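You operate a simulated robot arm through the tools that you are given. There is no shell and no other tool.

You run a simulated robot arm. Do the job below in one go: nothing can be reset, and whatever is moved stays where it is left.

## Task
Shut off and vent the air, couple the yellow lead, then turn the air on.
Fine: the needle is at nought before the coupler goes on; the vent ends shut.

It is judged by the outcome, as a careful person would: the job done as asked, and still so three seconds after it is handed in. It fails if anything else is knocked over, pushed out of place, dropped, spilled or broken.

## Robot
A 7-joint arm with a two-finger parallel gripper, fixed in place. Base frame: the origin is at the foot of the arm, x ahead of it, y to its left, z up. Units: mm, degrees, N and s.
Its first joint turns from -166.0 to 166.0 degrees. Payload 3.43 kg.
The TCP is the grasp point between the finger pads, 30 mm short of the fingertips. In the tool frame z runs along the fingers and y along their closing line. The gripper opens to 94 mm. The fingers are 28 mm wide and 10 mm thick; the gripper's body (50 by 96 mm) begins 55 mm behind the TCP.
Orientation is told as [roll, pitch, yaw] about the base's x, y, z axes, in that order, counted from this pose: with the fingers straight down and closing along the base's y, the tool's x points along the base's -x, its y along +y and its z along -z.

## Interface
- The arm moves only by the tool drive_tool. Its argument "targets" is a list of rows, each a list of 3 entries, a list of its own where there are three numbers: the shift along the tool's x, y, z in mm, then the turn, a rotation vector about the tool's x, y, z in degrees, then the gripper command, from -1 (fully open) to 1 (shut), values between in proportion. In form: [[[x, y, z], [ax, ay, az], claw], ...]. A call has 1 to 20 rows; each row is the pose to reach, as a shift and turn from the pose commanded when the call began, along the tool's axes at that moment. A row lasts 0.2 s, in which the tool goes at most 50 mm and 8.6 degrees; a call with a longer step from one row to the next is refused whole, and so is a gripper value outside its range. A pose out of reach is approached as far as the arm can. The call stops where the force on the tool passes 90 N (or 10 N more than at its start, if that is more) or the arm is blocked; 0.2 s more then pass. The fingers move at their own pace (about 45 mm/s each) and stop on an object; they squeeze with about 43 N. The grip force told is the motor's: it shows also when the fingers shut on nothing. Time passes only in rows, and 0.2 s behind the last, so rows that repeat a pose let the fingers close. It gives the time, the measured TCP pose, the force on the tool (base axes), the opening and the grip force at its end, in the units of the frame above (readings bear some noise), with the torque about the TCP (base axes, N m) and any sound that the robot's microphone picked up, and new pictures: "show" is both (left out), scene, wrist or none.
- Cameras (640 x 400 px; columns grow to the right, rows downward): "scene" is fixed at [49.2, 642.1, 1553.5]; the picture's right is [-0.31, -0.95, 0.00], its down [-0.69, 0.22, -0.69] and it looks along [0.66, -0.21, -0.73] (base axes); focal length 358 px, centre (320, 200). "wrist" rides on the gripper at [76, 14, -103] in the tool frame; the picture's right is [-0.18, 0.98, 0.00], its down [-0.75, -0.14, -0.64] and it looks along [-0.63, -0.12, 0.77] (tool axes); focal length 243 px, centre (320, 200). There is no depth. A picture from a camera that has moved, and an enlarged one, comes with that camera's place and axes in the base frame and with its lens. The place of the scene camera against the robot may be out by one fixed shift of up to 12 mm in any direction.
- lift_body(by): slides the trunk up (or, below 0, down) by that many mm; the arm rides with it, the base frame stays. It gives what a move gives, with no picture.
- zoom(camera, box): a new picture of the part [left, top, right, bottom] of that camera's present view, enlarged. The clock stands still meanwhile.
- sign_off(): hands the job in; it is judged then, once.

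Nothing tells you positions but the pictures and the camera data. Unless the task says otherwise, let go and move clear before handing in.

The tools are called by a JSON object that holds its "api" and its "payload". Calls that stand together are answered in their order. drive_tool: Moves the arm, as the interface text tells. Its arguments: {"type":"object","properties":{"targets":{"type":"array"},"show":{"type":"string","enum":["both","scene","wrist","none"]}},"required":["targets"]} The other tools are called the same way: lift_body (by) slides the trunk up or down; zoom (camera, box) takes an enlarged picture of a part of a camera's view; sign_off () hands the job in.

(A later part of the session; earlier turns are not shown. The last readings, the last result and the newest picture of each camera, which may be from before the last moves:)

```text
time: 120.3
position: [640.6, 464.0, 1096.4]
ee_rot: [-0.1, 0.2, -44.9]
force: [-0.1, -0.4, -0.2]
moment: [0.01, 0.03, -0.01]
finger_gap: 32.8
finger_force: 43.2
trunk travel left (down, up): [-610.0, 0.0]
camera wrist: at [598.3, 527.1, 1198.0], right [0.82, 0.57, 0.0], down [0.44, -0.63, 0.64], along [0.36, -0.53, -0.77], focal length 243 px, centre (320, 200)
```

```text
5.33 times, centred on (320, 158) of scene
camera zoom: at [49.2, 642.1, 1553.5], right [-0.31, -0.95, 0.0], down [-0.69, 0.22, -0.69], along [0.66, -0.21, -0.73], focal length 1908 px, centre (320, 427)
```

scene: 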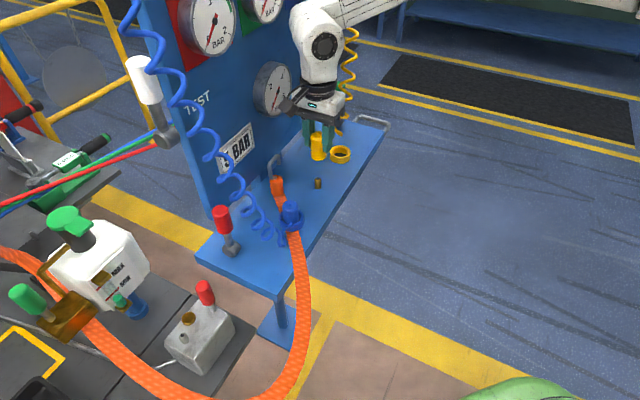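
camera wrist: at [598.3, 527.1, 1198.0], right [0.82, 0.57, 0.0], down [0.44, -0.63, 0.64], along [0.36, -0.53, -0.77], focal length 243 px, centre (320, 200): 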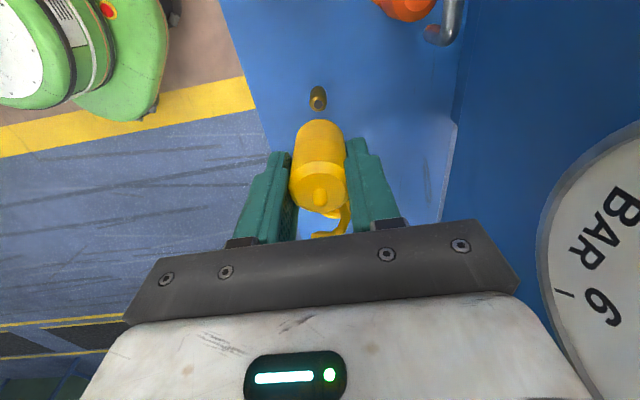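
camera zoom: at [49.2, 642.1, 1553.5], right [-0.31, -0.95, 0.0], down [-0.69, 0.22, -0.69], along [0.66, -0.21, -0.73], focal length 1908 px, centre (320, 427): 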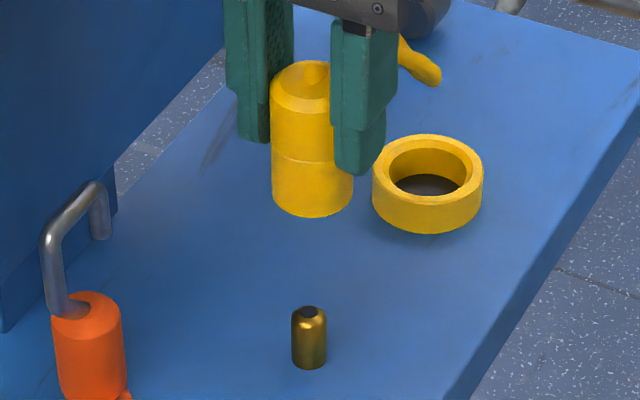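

{"api": "zoom", "payload": {"camera": "wrist", "box": [280, 110, 360, 160]}}

{"api": "zoom", "payload": {"camera": "wrist", "box": [280, 165, 360, 215]}}

```text
8.00 times, centred on (320, 135) of wrist
camera zoom: at [598.3, 527.1, 1198.0], right [0.82, 0.57, 0.0], down [0.44, -0.63, 0.64], along [0.36, -0.53, -0.77], focal length 1941 px, centre (320, 720)
```

zoom: 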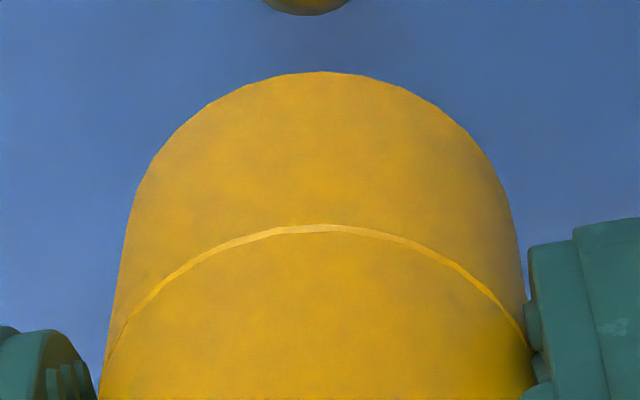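

```text
8.00 times, centred on (320, 190) of wrist
camera zoom: at [598.3, 527.1, 1198.0], right [0.82, 0.57, 0.0], down [0.44, -0.63, 0.64], along [0.36, -0.53, -0.77], focal length 1941 px, centre (320, 280)
```

zoom: 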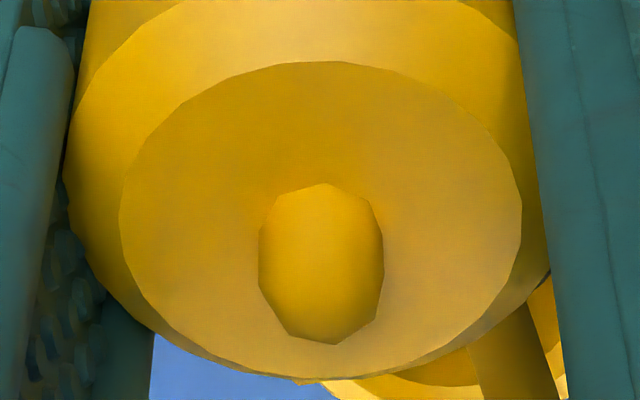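

The tool axis is within about a millimetre of the nipple. I'll apply a small correction and lower until the socket is just above the nipple.

{"api": "drive_tool", "payload": {"targets": [[[0.9, -1, 0], [0, 0, 0], 1], [[0.9, -1, 20], [0, 0, 0], 1], [[0.9, -1, 40], [0, 0, 0], 1], [[0.9, -1, 60], [0, 0, 0], 1], [[0.9, -1, 66], [0, 0, 0], 1], [[0.9, -1, 66], [0, 0, 0], 1]], "show": "both"}}

{"api": "zoom", "payload": {"camera": "wrist", "box": [260, 70, 380, 145]}}

{"api": "zoom", "payload": {"camera": "scene", "box": [280, 140, 360, 190]}}

```text
time: 121.7
position: [638.7, 463.4, 1027.2]
ee_rot: [0.1, 0.2, -44.9]
force: [0.5, 1.2, 1.1]
moment: [0.09, -0.02, 0.0]
finger_gap: 32.5
finger_force: 43.4
trunk travel left (down, up): [-610.0, 0.0]
camera wrist: at [596.4, 526.6, 1131.1], right [0.82, 0.57, 0.0], down [0.44, -0.63, 0.64], along [0.36, -0.53, -0.77], focal length 243 px, centre (320, 200)
```

scene: 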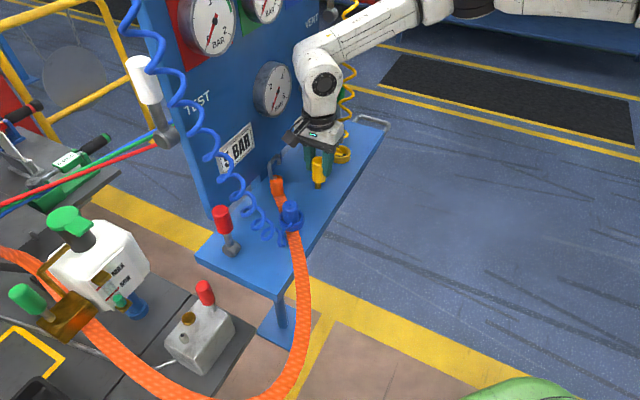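
wrist: 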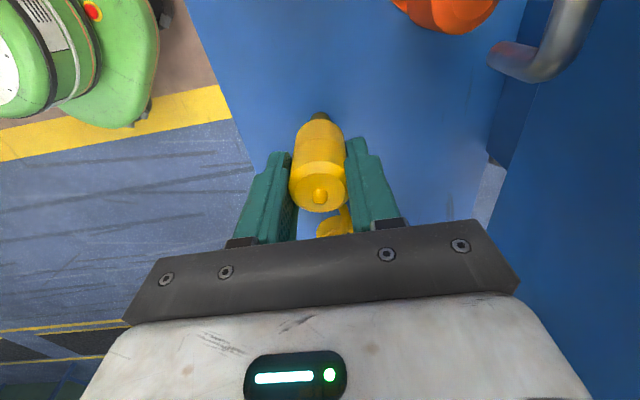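

```text
5.33 times, centred on (320, 108) of wrist
camera zoom: at [596.4, 526.6, 1131.1], right [0.82, 0.57, 0.0], down [0.44, -0.63, 0.64], along [0.36, -0.53, -0.77], focal length 1294 px, centre (320, 693)
```

zoom: 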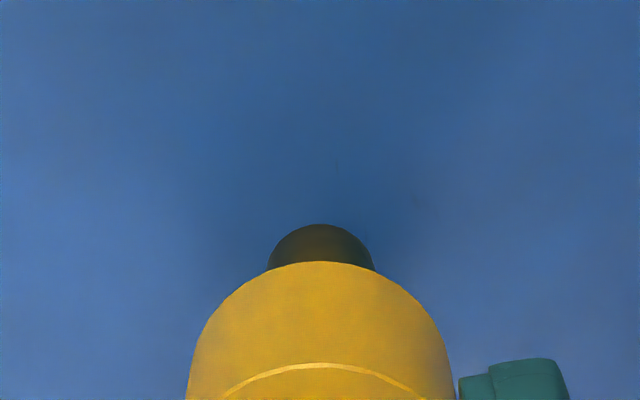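

```text
8.00 times, centred on (320, 165) of scene
camera zoom: at [49.2, 642.1, 1553.5], right [-0.31, -0.95, 0.0], down [-0.69, 0.22, -0.69], along [0.66, -0.21, -0.73], focal length 2862 px, centre (320, 480)
```

zoom: 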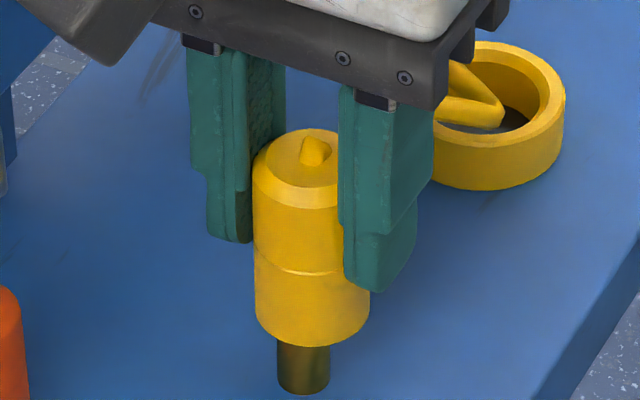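

Cross-checking the scene view against the wrist view, the nipple lies about 5 mm toward the camera side of the tool axis and slightly higher than I first measured. I'll raise a little, correct, and check again.

{"api": "drive_tool", "payload": {"targets": [[[0, 0, -6], [0, 0, 0], 1], [[0, 0, -15], [0, 0, 0], 1], [[2.5, 0.4, -15], [0, 0, 0], 1], [[5, 0.8, -15], [0, 0, 0], 1], [[5, 0.8, -15], [0, 0, 0], 1], [[5, 0.8, -15], [0, 0, 0], 1]], "show": "wrist"}}

{"api": "zoom", "payload": {"camera": "wrist", "box": [260, 70, 380, 145]}}

{"api": "zoom", "payload": {"camera": "scene", "box": [280, 140, 360, 190]}}

```text
time: 123.1
position: [635.2, 467.3, 1043.1]
ee_rot: [0.0, 0.2, -44.9]
force: [-0.5, -0.1, -0.2]
moment: [-0.03, 0.01, 0.01]
finger_gap: 32.9
finger_force: 43.2
trunk travel left (down, up): [-610.0, 0.0]
camera wrist: at [593.3, 531.1, 1146.4], right [0.82, 0.57, 0.0], down [0.44, -0.63, 0.64], along [0.36, -0.53, -0.77], focal length 243 px, centre (320, 200)
```

wrist: 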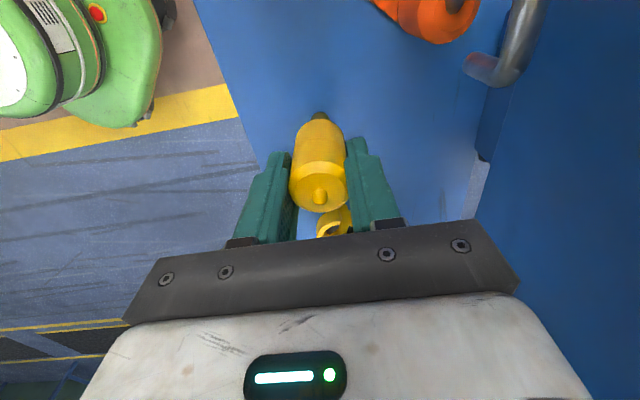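

```text
5.33 times, centred on (320, 108) of wrist
camera zoom: at [593.3, 531.1, 1146.4], right [0.82, 0.57, 0.0], down [0.44, -0.63, 0.64], along [0.36, -0.53, -0.77], focal length 1294 px, centre (320, 693)
```

zoom: 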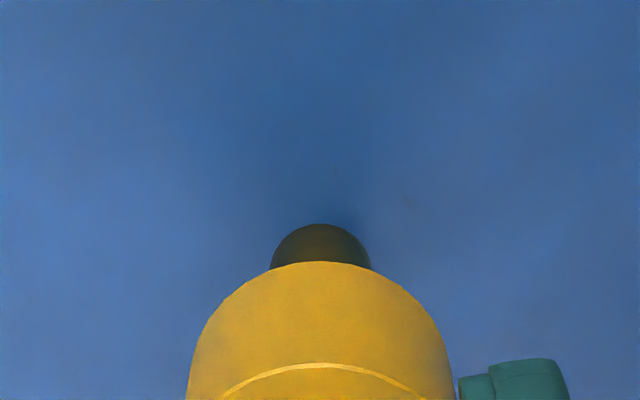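

```text
8.00 times, centred on (320, 165) of scene
camera zoom: at [49.2, 642.1, 1553.5], right [-0.31, -0.95, 0.0], down [-0.69, 0.22, -0.69], along [0.66, -0.21, -0.73], focal length 2862 px, centre (320, 480)
```

zoom: 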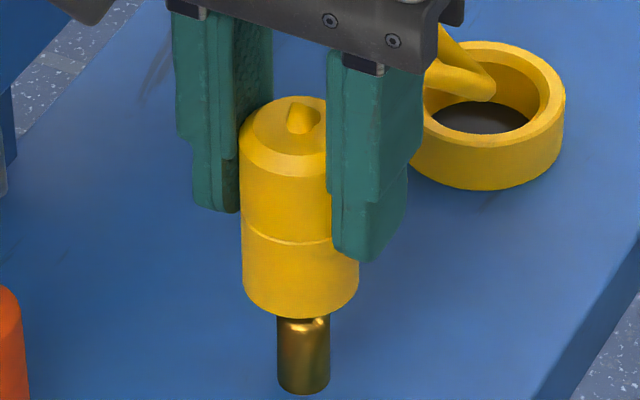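

Now the two views agree to about a millimetre. One small trim back, then I'll lower gently and watch the force.

{"api": "drive_tool", "payload": {"targets": [[[-1, -0.2, 0], [0, 0, 0], 1], [[-1, -0.2, 4], [0, 0, 0], 1], [[-1, -0.2, 8], [0, 0, 0], 1], [[-1, -0.2, 11], [0, 0, 0], 1], [[-1, -0.2, 14], [0, 0, 0], 1]], "show": "wrist"}}

{"api": "zoom", "payload": {"camera": "scene", "box": [280, 140, 360, 190]}}

{"api": "zoom", "payload": {"camera": "wrist", "box": [260, 70, 380, 145]}}

```text
time: 124.3
position: [636.1, 466.0, 1027.9]
ee_rot: [0.0, 0.2, -44.9]
force: [0.0, 0.1, -0.7]
moment: [-0.01, 0.04, 0.01]
finger_gap: 32.7
finger_force: 42.9
trunk travel left (down, up): [-610.0, 0.0]
camera wrist: at [593.6, 529.8, 1132.5], right [0.82, 0.57, 0.0], down [0.44, -0.63, 0.64], along [0.36, -0.53, -0.77], focal length 243 px, centre (320, 200)
```

wrist: 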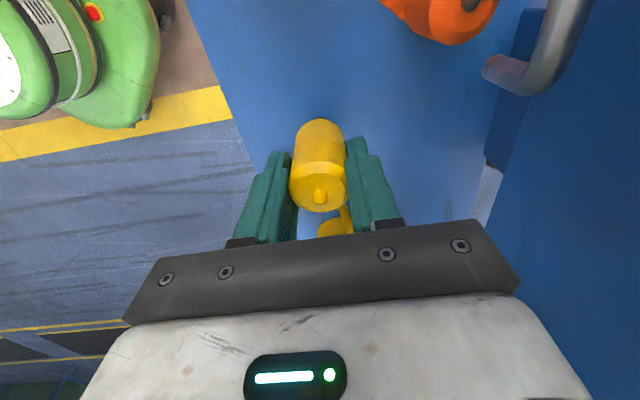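

```text
8.00 times, centred on (320, 165) of scene
camera zoom: at [49.2, 642.1, 1553.5], right [-0.31, -0.95, 0.0], down [-0.69, 0.22, -0.69], along [0.66, -0.21, -0.73], focal length 2862 px, centre (320, 480)
```

zoom: 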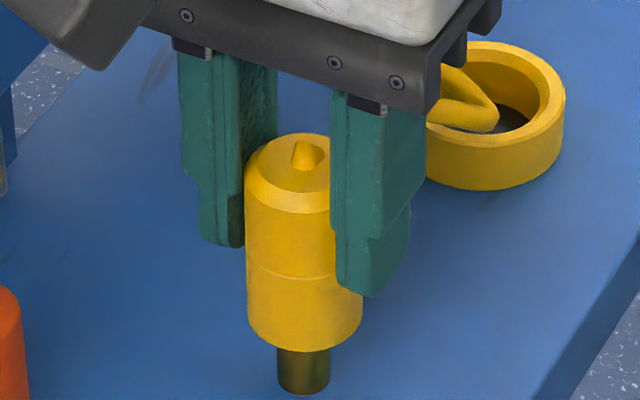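

```text
5.33 times, centred on (320, 108) of wrist
camera zoom: at [593.6, 529.8, 1132.5], right [0.82, 0.57, 0.0], down [0.44, -0.63, 0.64], along [0.36, -0.53, -0.77], focal length 1294 px, centre (320, 693)
```

zoom: 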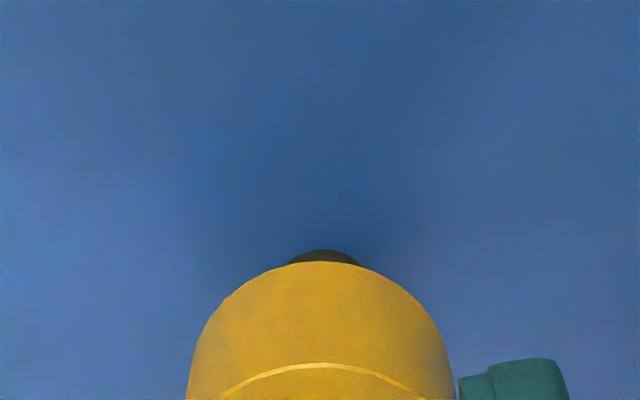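

Aligned to within half a millimetre and still no contact force. Lowering further in small steps.

{"api": "drive_tool", "payload": {"targets": [[[-0.3, 0.4, 3], [0, 0, 0], 1], [[-0.3, 0.4, 6], [0, 0, 0], 1], [[-0.3, 0.4, 9], [0, 0, 0], 1], [[-0.3, 0.4, 12], [0, 0, 0], 1]], "show": "wrist"}}

{"api": "zoom", "payload": {"camera": "scene", "box": [280, 140, 360, 190]}}

```text
time: 125.3
position: [635.5, 467.1, 1018.2]
ee_rot: [0.0, 0.1, -44.9]
force: [-0.5, 0.2, -1.7]
moment: [0.05, 0.03, 0.03]
finger_gap: 32.7
finger_force: 43.0
trunk travel left (down, up): [-610.0, 0.0]
camera wrist: at [594.3, 530.2, 1121.1], right [0.82, 0.57, 0.0], down [0.44, -0.63, 0.64], along [0.36, -0.53, -0.77], focal length 243 px, centre (320, 200)
```

wrist: 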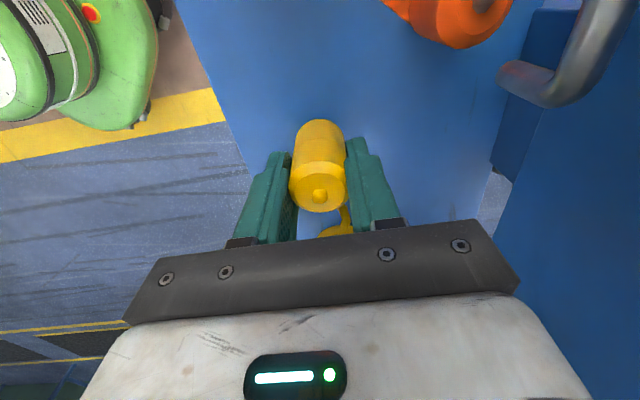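

```text
8.00 times, centred on (320, 165) of scene
camera zoom: at [49.2, 642.1, 1553.5], right [-0.31, -0.95, 0.0], down [-0.69, 0.22, -0.69], along [0.66, -0.21, -0.73], focal length 2862 px, centre (320, 480)
```

zoom: 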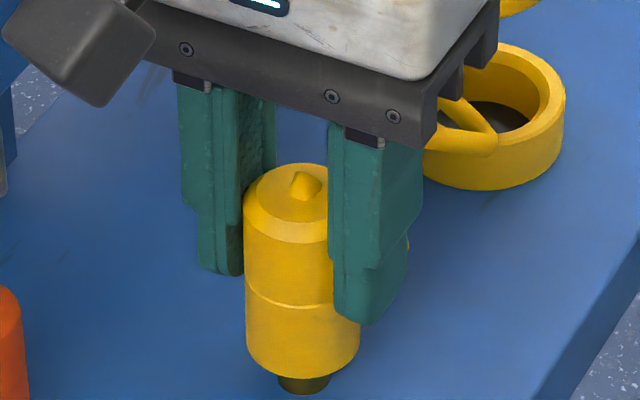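

{"api": "drive_tool", "payload": {"targets": [[[0, 0, 3], [0, 0, 0], 1], [[0, 0, 6], [0, 0, 0], 1], [[0, 0, 9], [0, 0, 0], 1], [[0, 0, 11], [0, 0, 0], 1], [[0, 0, 13], [0, 0, 0], 1]], "show": "wrist"}}

{"api": "zoom", "payload": {"camera": "scene", "box": [280, 145, 360, 195]}}

```text
time: 126.5
position: [636.5, 466.3, 1006.2]
ee_rot: [-0.2, 0.2, -45.0]
force: [-1.0, -4.7, 19.6]
moment: [-0.56, 0.15, 0.08]
finger_gap: 32.6
finger_force: 42.9
trunk travel left (down, up): [-610.0, 0.0]
camera wrist: at [594.0, 529.5, 1109.8], right [0.82, 0.57, 0.0], down [0.44, -0.63, 0.64], along [0.36, -0.53, -0.77], focal length 243 px, centre (320, 200)
```

wrist: 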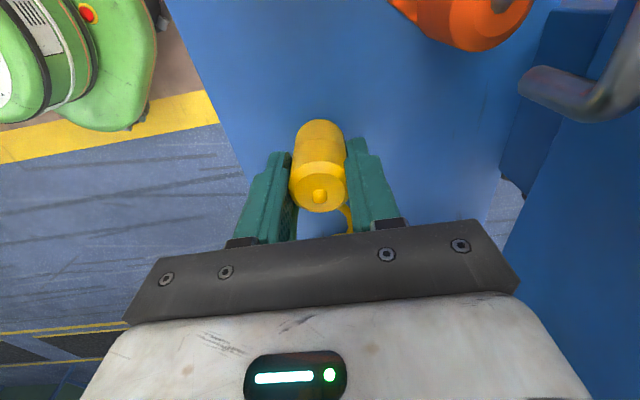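

```text
8.00 times, centred on (320, 170) of scene
camera zoom: at [49.2, 642.1, 1553.5], right [-0.31, -0.95, 0.0], down [-0.69, 0.22, -0.69], along [0.66, -0.21, -0.73], focal length 2862 px, centre (320, 440)
```

zoom: 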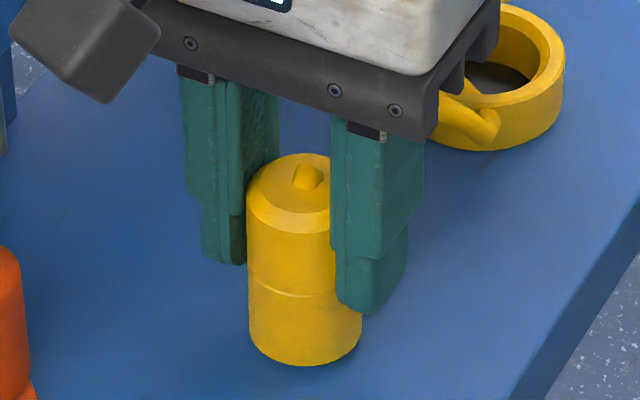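

It has seated to about shelf level with 20 N of resistance. I'll press a bit harder to make sure it latches.

{"api": "drive_tool", "payload": {"targets": [[[0, 0, 2], [0, 0, 0], 1], [[0, 0, 4], [0, 0, 0], 1], [[0, 0, 6], [0, 0, 0], 1], [[0, 0, 8], [0, 0, 0], 1], [[0, 0, 8], [0, 0, 0], 1]], "show": "wrist"}}

{"api": "zoom", "payload": {"camera": "scene", "box": [280, 145, 360, 195]}}

```text
time: 127.7
position: [635.7, 466.6, 998.2]
ee_rot: [0.1, 0.3, -44.9]
force: [-3.0, -5.3, 40.6]
moment: [-0.32, 0.33, -0.01]
finger_gap: 32.8
finger_force: 42.8
trunk travel left (down, up): [-610.0, 0.0]
camera wrist: at [593.4, 529.8, 1101.7], right [0.82, 0.57, 0.0], down [0.44, -0.63, 0.64], along [0.36, -0.53, -0.77], focal length 243 px, centre (320, 200)
```

wrist: 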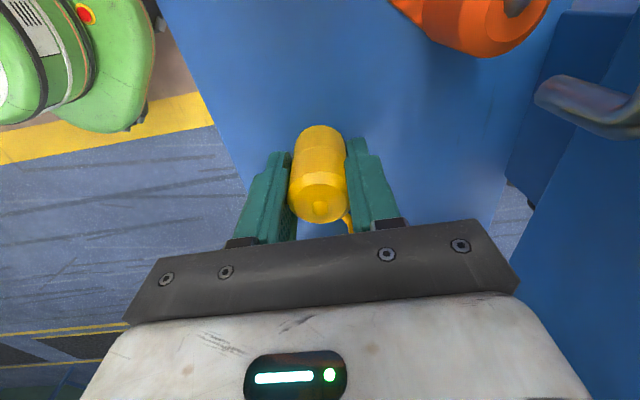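

```text
8.00 times, centred on (320, 170) of scene
camera zoom: at [49.2, 642.1, 1553.5], right [-0.31, -0.95, 0.0], down [-0.69, 0.22, -0.69], along [0.66, -0.21, -0.73], focal length 2862 px, centre (320, 440)
```

zoom: 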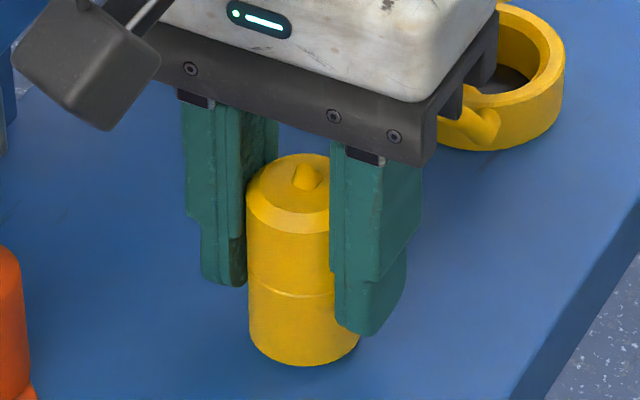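

The fingers slid slightly down the coupler at 40 N while it stayed put, so it's fully home. I'll do a gentle pull test to see whether it's latched.

{"api": "drive_tool", "payload": {"targets": [[[0, 0, -2], [0, 0, 0], 1], [[0, 0, -4], [0, 0, 0], 1], [[0, 0, -6], [0, 0, 0], 1]], "show": "none"}}

{"api": "zoom", "payload": {"camera": "scene", "box": [280, 145, 360, 195]}}

```text
time: 128.5
position: [635.1, 465.0, 999.4]
ee_rot: [-0.3, 0.0, -44.8]
force: [-1.2, 2.0, -2.9]
moment: [0.17, 0.03, -0.01]
finger_gap: 32.7
finger_force: 43.3
trunk travel left (down, up): [-610.0, 0.0]
```

```text
8.00 times, centred on (320, 170) of scene
camera zoom: at [49.2, 642.1, 1553.5], right [-0.31, -0.95, 0.0], down [-0.69, 0.22, -0.69], along [0.66, -0.21, -0.73], focal length 2862 px, centre (320, 440)
```

zoom: 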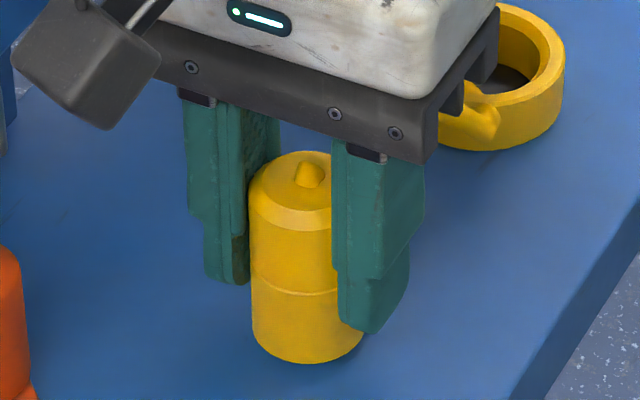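

{"api": "drive_tool", "payload": {"targets": [[[0, 0, -2], [0, 0, 0], 1], [[0, 0, -4], [0, 0, 0], 1], [[0, 0, -4], [0, 0, 0], 1]], "show": "none"}}

{"api": "zoom", "payload": {"camera": "scene", "box": [280, 145, 360, 195]}}

```text
time: 129.3
position: [636.3, 467.4, 1007.2]
ee_rot: [0.0, 0.2, -44.9]
force: [-0.3, 0.0, -0.1]
moment: [-0.01, 0.01, 0.02]
finger_gap: 32.4
finger_force: 42.5
trunk travel left (down, up): [-610.0, 0.0]
```

```text
8.00 times, centred on (320, 170) of scene
camera zoom: at [49.2, 642.1, 1553.5], right [-0.31, -0.95, 0.0], down [-0.69, 0.22, -0.69], along [0.66, -0.21, -0.73], focal length 2862 px, centre (320, 440)
```

zoom: 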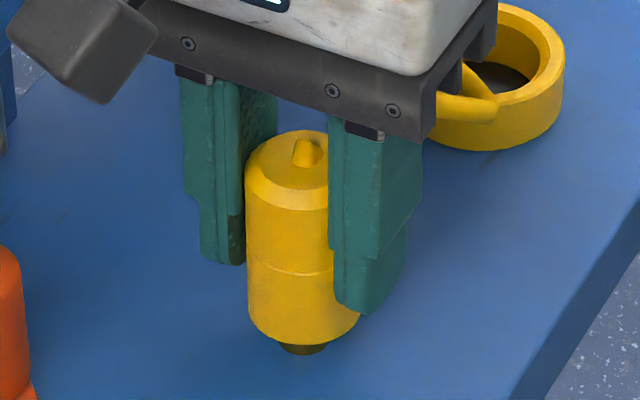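

It slides back up freely, so it hasn't latched. I'll seat it again, release, and press firmly on the top with closed fingers to click it home.

{"api": "drive_tool", "payload": {"targets": [[[0, 0, 3], [0, 0, 0], 1], [[0, 0, 6], [0, 0, 0], 1], [[0, 0, 9], [0, 0, 0], 1], [[0, 0, 12], [0, 0, 0], 1], [[0, 0, 15], [0, 0, 0], 1], [[0, 0, 17], [0, 0, 0], 1], [[0, 0, 17], [0, 0, 0], 1]], "show": "none"}}

{"api": "zoom", "payload": {"camera": "scene", "box": [280, 145, 360, 195]}}

```text
time: 130.9
position: [636.5, 466.5, 991.8]
ee_rot: [0.2, 0.2, -45.0]
force: [0.8, -1.3, 40.2]
moment: [-0.28, 0.26, 0.03]
finger_gap: 32.9
finger_force: 42.8
trunk travel left (down, up): [-610.0, 0.0]
```

```text
8.00 times, centred on (320, 170) of scene
camera zoom: at [49.2, 642.1, 1553.5], right [-0.31, -0.95, 0.0], down [-0.69, 0.22, -0.69], along [0.66, -0.21, -0.73], focal length 2862 px, centre (320, 440)
```

zoom: 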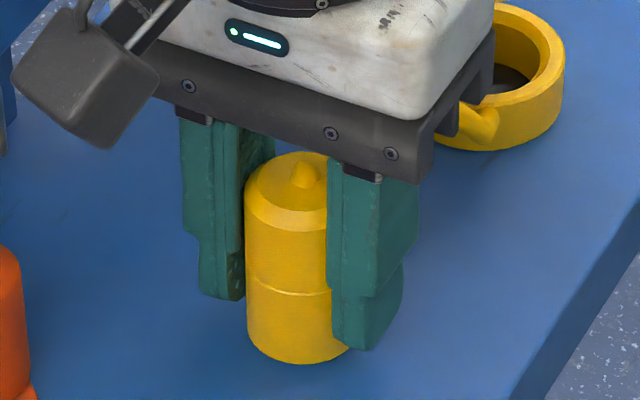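

{"api": "drive_tool", "payload": {"targets": [[[0, 0, -3], [0, 0, 0], 0], [[0, 0, -4], [0, 0, 0], -0.3], [[0, 0, -4], [0, 0, 0], -0.4], [[0, 0, -25], [0, 0, 0], -0.4], [[0, 0, -50], [0, 0, 0], -0.4], [[0, 0, -75], [0, 0, 0], -0.4]], "show": "both"}}

{"api": "zoom", "payload": {"camera": "wrist", "box": [240, 60, 400, 160]}}

{"api": "zoom", "payload": {"camera": "scene", "box": [280, 145, 360, 195]}}

```text
time: 132.3
position: [635.9, 467.3, 1065.9]
ee_rot: [-0.1, 0.2, -44.9]
force: [-0.4, -0.8, -0.5]
moment: [0.0, 0.02, 0.02]
finger_gap: 65.8
finger_force: 0.2
trunk travel left (down, up): [-610.0, 0.0]
camera wrist: at [594.4, 530.3, 1167.7], right [0.82, 0.57, 0.0], down [0.44, -0.63, 0.64], along [0.36, -0.53, -0.77], focal length 243 px, centre (320, 200)
```

scene: 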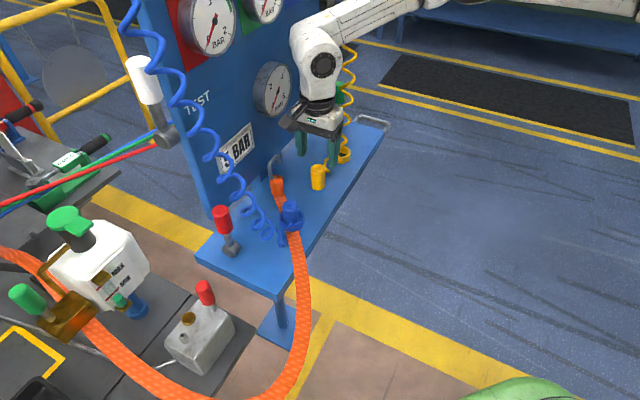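
wrist: 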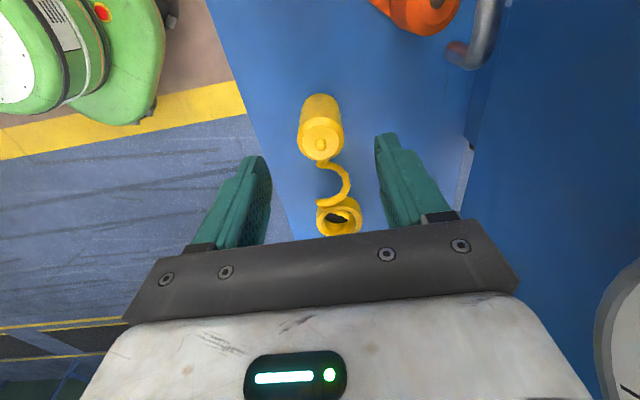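

```text
4.00 times, centred on (320, 110) of wrist
camera zoom: at [594.4, 530.3, 1167.7], right [0.82, 0.57, 0.0], down [0.44, -0.63, 0.64], along [0.36, -0.53, -0.77], focal length 970 px, centre (320, 560)
```

zoom: 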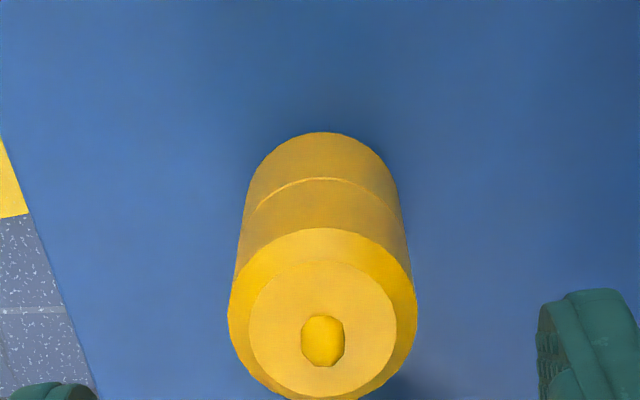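

```text
8.00 times, centred on (320, 170) of scene
camera zoom: at [49.2, 642.1, 1553.5], right [-0.31, -0.95, 0.0], down [-0.69, 0.22, -0.69], along [0.66, -0.21, -0.73], focal length 2862 px, centre (320, 440)
```

zoom: 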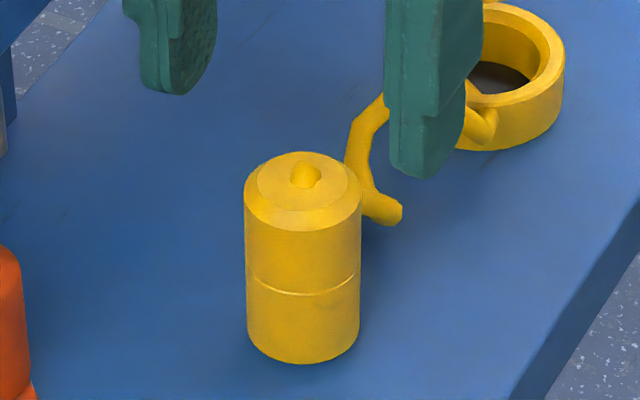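

The coupler stands straight on the nipple. I'll close the fingers and press down on its top.

{"api": "drive_tool", "payload": {"targets": [[[0, 0, 0], [0, 0, 0], 1], [[0, 0, 0], [0, 0, 0], 1], [[0, 0, 0], [0, 0, 0], 1], [[0, 0, 8], [0, 0, 0], 1], [[0, 0, 14], [0, 0, 0], 1], [[0, 0, 19], [0, 0, 0], 1], [[0, 0, 22], [0, 0, 0], 1], [[0, 0, 25], [0, 0, 0], 1], [[0, 0, 28], [0, 0, 0], 1]], "show": "none"}}

{"api": "zoom", "payload": {"camera": "scene", "box": [280, 145, 360, 195]}}

```text
time: 134.3
position: [636.9, 467.8, 1041.1]
ee_rot: [0.2, 0.3, -44.9]
force: [-0.6, -8.0, 38.8]
moment: [-0.33, -0.05, 0.14]
finger_gap: 0.0
finger_force: 32.7
trunk travel left (down, up): [-610.0, 0.0]
```

```text
8.00 times, centred on (320, 170) of scene
camera zoom: at [49.2, 642.1, 1553.5], right [-0.31, -0.95, 0.0], down [-0.69, 0.22, -0.69], along [0.66, -0.21, -0.73], focal length 2862 px, centre (320, 440)
```

zoom: 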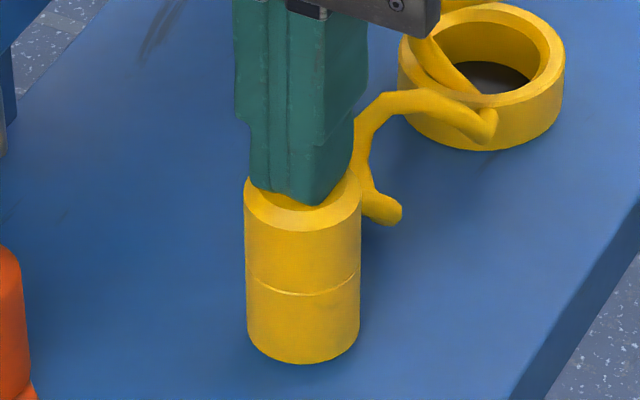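

{"api": "drive_tool", "payload": {"targets": [[[0, 0, 1.5], [0, 0, 0], 1], [[0, 0, 3], [0, 0, 0], 1], [[0, 0, 4.5], [0, 0, 0], 1], [[0, 0, 6], [0, 0, 0], 1]], "show": "none"}}

{"api": "zoom", "payload": {"camera": "scene", "box": [280, 145, 360, 195]}}

```text
time: 135.2
position: [638.6, 468.9, 1040.8]
ee_rot: [0.4, 0.5, -45.1]
force: [-6.7, -17.8, 39.7]
moment: [-0.84, -0.17, -0.23]
finger_gap: 0.0
finger_force: 32.8
trunk travel left (down, up): [-610.0, 0.0]
stopped in row 4: the force on the tool passed its limit at 92 N (the readings are from after the stop); the commanded pose is now the measured one
```

```text
8.00 times, centred on (320, 170) of scene
camera zoom: at [49.2, 642.1, 1553.5], right [-0.31, -0.95, 0.0], down [-0.69, 0.22, -0.69], along [0.66, -0.21, -0.73], focal length 2862 px, centre (320, 440)
```

zoom: 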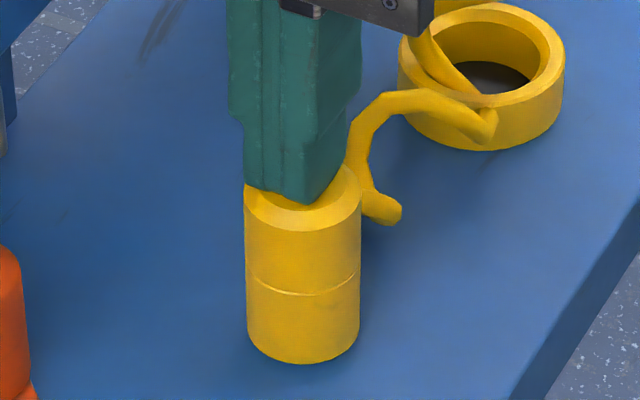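

It's fully bottomed: it doesn't move at 90 N. The coupler is on. I'll lift clear and swing round to the red supply lever to turn the air on.

{"api": "drive_tool", "payload": {"targets": [[[0, 0, -20], [0, 0, 0], 1], [[0, 0, -50], [0, 0, 0], 1], [[0, 0, -80], [0, 0, 0], 0.5], [[5, -10, -105], [0, 0, 7], 0], [[15, -25, -110], [0, 0, 14], -0.3], [[26, -40, -110], [0, 0, 21.5], -0.3], [[37, -57, -110], [0, 0, 29], -0.3], [[48, -73, -110], [0, 0, 36.5], -0.3], [[59, -90, -110], [0, 0, 44], -0.3], [[70, -107, -110], [0, 0, 51.5], -0.3], [[80, -122, -110], [0, 0, 59], -0.3], [[88, -135, -110], [0, 0, 66.5], -0.3], [[97, -148, -110], [0, 0, 74], -0.3], [[105, -160, -110], [0, 0, 81.5], -0.3], [[105, -160, -110], [0, 0, 90], -0.3]], "show": "both"}}

{"api": "zoom", "payload": {"camera": "scene", "box": [230, 50, 390, 150]}}

{"api": "zoom", "payload": {"camera": "scene", "box": [280, 145, 360, 195]}}

```text
time: 138.4
position: [449.6, 430.3, 1147.7]
ee_rot: [-0.4, 0.3, -135.1]
force: [-1.4, -0.4, -0.2]
moment: [-0.01, -0.06, 0.0]
finger_gap: 61.2
finger_force: 0.1
trunk travel left (down, up): [-610.0, 0.0]
camera wrist: at [516.6, 472.2, 1251.3], right [0.56, -0.83, -0.01], down [-0.63, -0.44, 0.64], along [-0.53, -0.35, -0.77], focal length 243 px, centre (320, 200)
```

scene: 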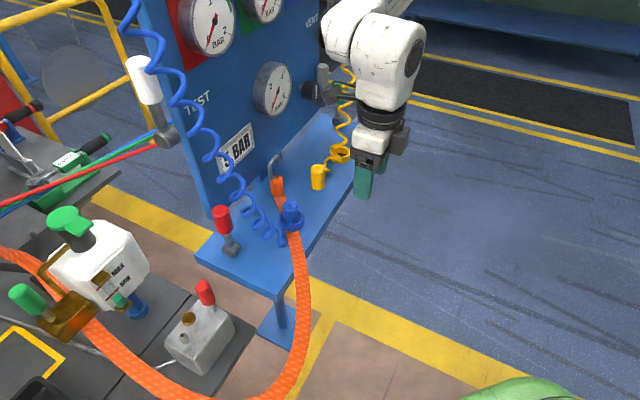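
wrist: 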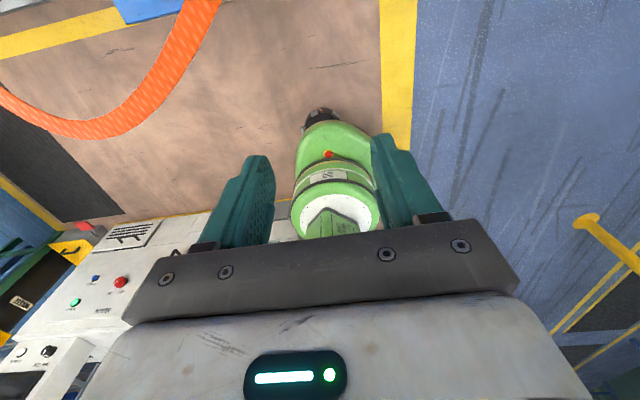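

```text
4.00 times, centred on (310, 100) of scene
camera zoom: at [49.2, 642.1, 1553.5], right [-0.31, -0.95, 0.0], down [-0.69, 0.22, -0.69], along [0.66, -0.21, -0.73], focal length 1431 px, centre (360, 600)
```

zoom: 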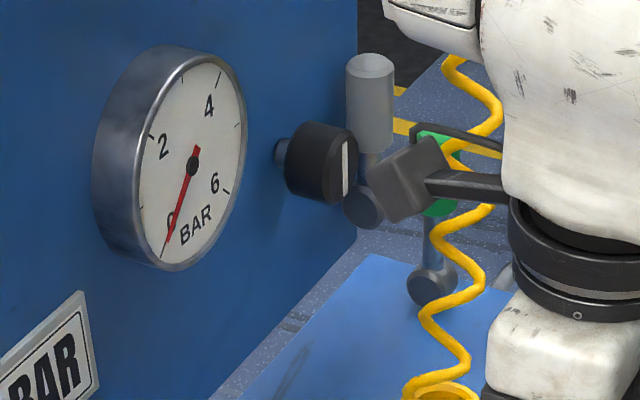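

```text
8.00 times, centred on (320, 170) of scene
camera zoom: at [49.2, 642.1, 1553.5], right [-0.31, -0.95, 0.0], down [-0.69, 0.22, -0.69], along [0.66, -0.21, -0.73], focal length 2862 px, centre (320, 440)
```

zoom: 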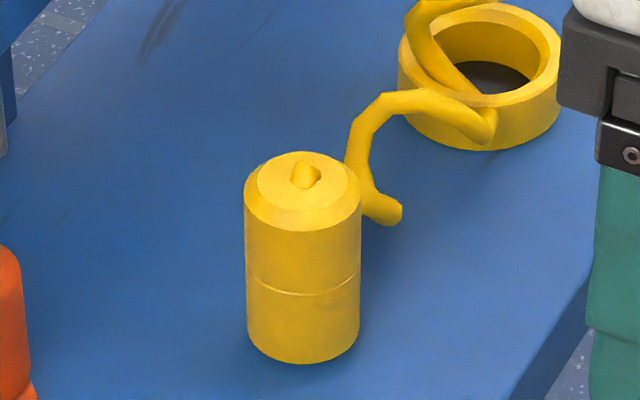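

The needle is still at 0, the vent is shut, and the coupler is standing on the nipple. Now approaching the red lever from the front.

{"api": "drive_tool", "payload": {"targets": [[[8, -13, 0], [0, 7, 0], -0.3], [[16, -26, 0], [0, 14, 0], -0.3], [[24, -39, 2], [0, 21, 0], -0.3], [[32, -52, 5], [0, 28, 0], -0.2], [[41, -65, 10], [0, 35, 0], -0.1], [[50, -78, 16], [0, 42, 0], 0], [[59, -91, 22], [0, 49, 0], 0], [[68, -104, 30], [0, 56, 0], 0], [[77, -117, 38], [0, 63, 0], 0], [[86, -129, 47], [0, 70, 0], 0], [[93.5, -140.4, 55.7], [0, 76, 0], 0]], "show": "both"}}

{"api": "zoom", "payload": {"camera": "wrist", "box": [220, 20, 440, 158]}}

```text
time: 140.8
position: [418.4, 593.9, 1093.5]
ee_rot: [-1.9, 76.3, -137.2]
force: [-1.4, -0.1, 0.0]
moment: [-0.01, 0.01, 0.02]
finger_gap: 46.7
finger_force: 0.2
trunk travel left (down, up): [-610.0, 0.0]
camera wrist: at [373.0, 526.0, 1191.3], right [0.66, -0.73, -0.19], down [-0.67, -0.46, -0.58], along [0.33, 0.51, -0.79], focal length 243 px, centre (320, 200)
```

scene: 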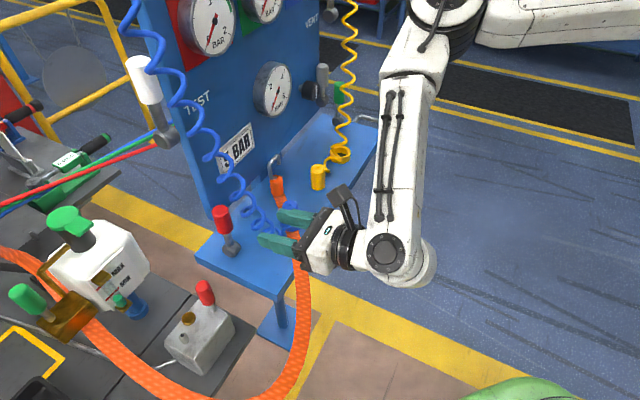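
wrist: 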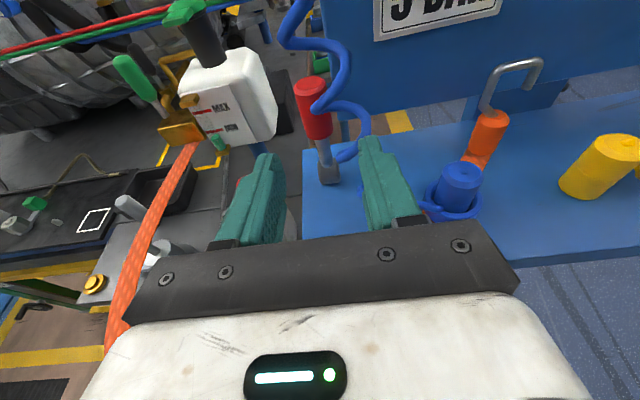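

```text
2.90 times, centred on (330, 89) of wrist
camera zoom: at [373.0, 526.0, 1191.3], right [0.66, -0.73, -0.19], down [-0.67, -0.46, -0.58], along [0.33, 0.51, -0.79], focal length 703 px, centre (291, 522)
```

zoom: 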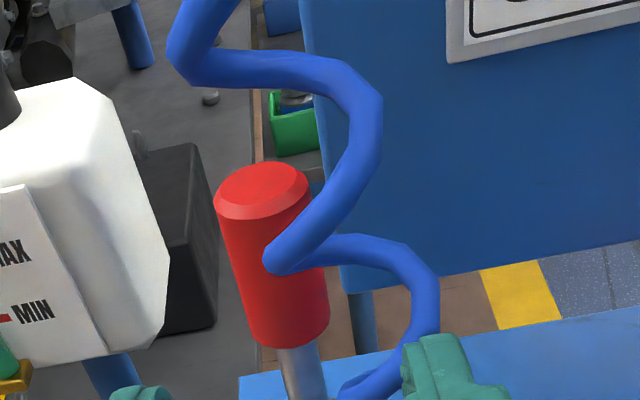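

{"api": "drive_tool", "payload": {"targets": [[[0, -4, 20], [0, 0, 0], 0], [[0, -7, 40], [0, 0, 0], 0], [[0, -7, 60], [0, 0, 0], 0], [[0, -7, 80], [0, 0, 0], 0], [[0, -7, 80], [0, 0, 0], 0]], "show": "wrist"}}

{"api": "zoom", "payload": {"camera": "wrist", "box": [220, 80, 440, 218]}}

```text
time: 142.0
position: [466.9, 655.2, 1074.3]
ee_rot: [-1.8, 76.4, -136.8]
force: [0.4, 0.3, 1.0]
moment: [0.0, 0.0, 0.01]
finger_gap: 47.0
finger_force: 0.0
trunk travel left (down, up): [-610.0, 0.0]
camera wrist: at [422.0, 587.3, 1173.1], right [0.66, -0.72, -0.19], down [-0.67, -0.46, -0.58], along [0.33, 0.51, -0.79], focal length 243 px, centre (320, 200)
```

wrist: 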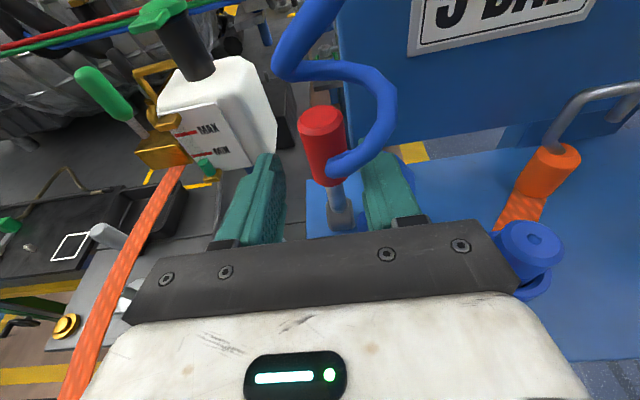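

```text
2.90 times, centred on (330, 149) of wrist
camera zoom: at [422.0, 587.3, 1173.1], right [0.66, -0.72, -0.19], down [-0.67, -0.46, -0.58], along [0.33, 0.51, -0.79], focal length 703 px, centre (291, 348)
```

zoom: 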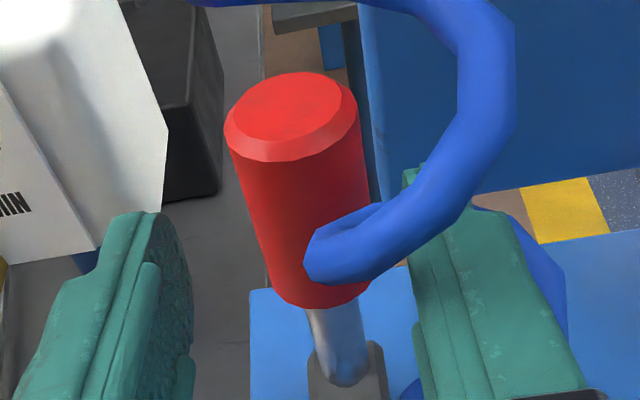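

{"api": "drive_tool", "payload": {"targets": [[[0, 1, 10], [0, 0, 0], 0], [[0, 1, 20], [0, 0, 0], 0], [[0, 1, 30], [0, 0, 0], 0], [[0, 1, 30], [0, 0, 0], 1], [[0, 1, 30], [0, 0, 0], 1], [[0, 1, 30], [0, 0, 0], 1]], "show": "both"}}

{"api": "zoom", "payload": {"camera": "scene", "box": [190, 160, 350, 260]}}

```text
time: 143.4
position: [489.9, 674.4, 1068.1]
ee_rot: [-1.2, 76.2, -136.3]
force: [3.6, -8.6, 1.0]
moment: [-0.92, -0.82, -0.26]
finger_gap: 29.6
finger_force: 45.2
trunk travel left (down, up): [-610.0, 0.0]
camera wrist: at [444.2, 605.9, 1165.6], right [0.66, -0.73, -0.18], down [-0.67, -0.46, -0.58], along [0.34, 0.51, -0.79], focal length 243 px, centre (320, 200)
```

scene: 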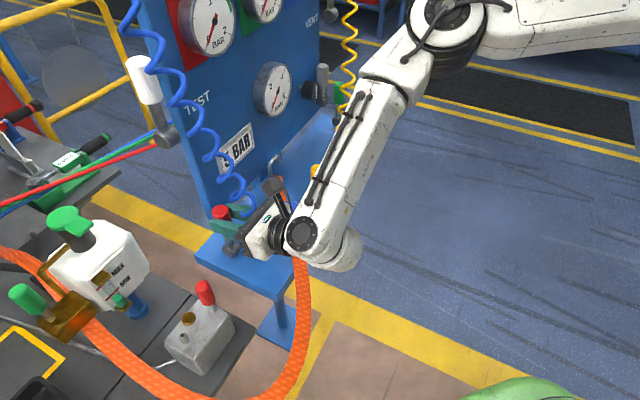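
wrist: 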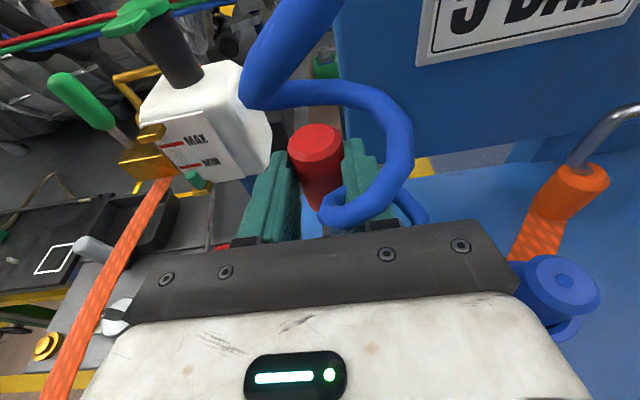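

```text
4.00 times, centred on (270, 210) of scene
camera zoom: at [49.2, 642.1, 1553.5], right [-0.31, -0.95, 0.0], down [-0.69, 0.22, -0.69], along [0.66, -0.21, -0.73], focal length 1431 px, centre (520, 160)
```

zoom: 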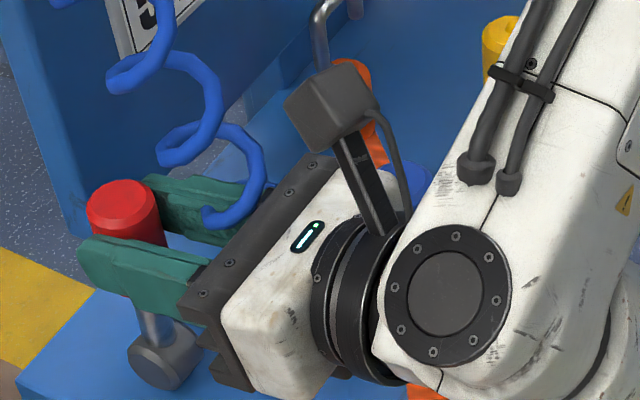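

Gripped. Pulling the red lever forward along its arc.

{"api": "drive_tool", "payload": {"targets": [[[-1.6, 0, -5], [0, 0, 0], 1], [[-3.2, 0, -10.2], [0, 0, 0], 1], [[-5.4, 0, -15], [0, 0, 0], 1], [[-7.7, 0, -20], [0, 0, 0], 1], [[-10.4, 0, -24.7], [0, 0, 0], 1], [[-13.2, 0, -29.2], [0, 0, 0], 1], [[-16.6, 0, -33.5], [0, 0, 0], 1], [[-20, 0, -37.6], [0, 0, 0], 1], [[-23.8, 0, -41.5], [0, 0, 0], 1], [[-27.6, 0, -45.1], [0, 0, 0], 1], [[-31.9, 0, -48.5], [0, 0, 0], 1], [[-36.2, 0, -51.7], [0, 0, 0], 1], [[-40.8, 0, -54.5], [0, 0, 0], 1], [[-45.5, 0, -57.1], [0, 0, 0], 1]], "show": "both"}}

{"api": "zoom", "payload": {"camera": "scene", "box": [200, 40, 360, 140]}}

```text
time: 146.4
position: [442.8, 626.7, 1038.4]
ee_rot: [-1.9, 76.5, -137.0]
force: [14.2, -15.9, 20.5]
moment: [1.1, -1.39, -0.83]
finger_gap: 29.1
finger_force: 45.7
trunk travel left (down, up): [-610.0, 0.0]
camera wrist: at [396.3, 558.4, 1136.6], right [0.66, -0.73, -0.19], down [-0.67, -0.46, -0.58], along [0.34, 0.51, -0.79], focal length 243 px, centre (320, 200)
```

scene: 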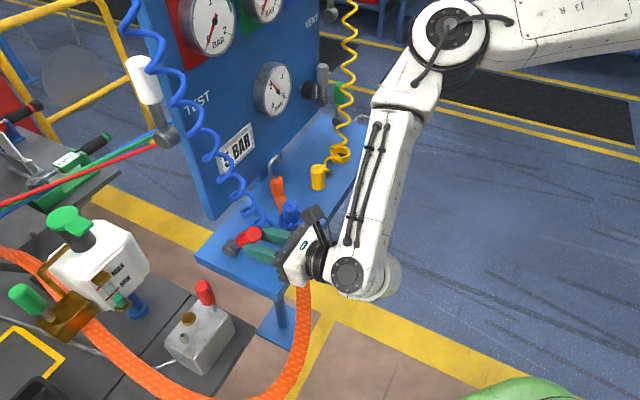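
wrist: 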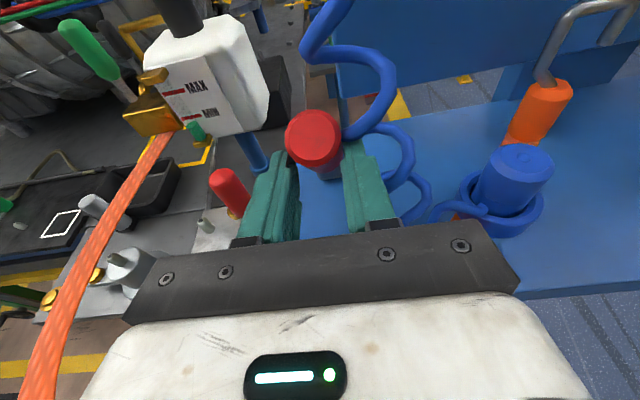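

```text
4.00 times, centred on (280, 90) of scene
camera zoom: at [49.2, 642.1, 1553.5], right [-0.31, -0.95, 0.0], down [-0.69, 0.22, -0.69], along [0.66, -0.21, -0.73], focal length 1431 px, centre (480, 640)
```

zoom: 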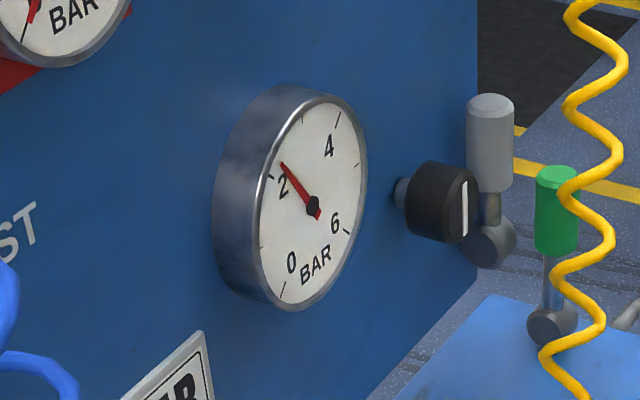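

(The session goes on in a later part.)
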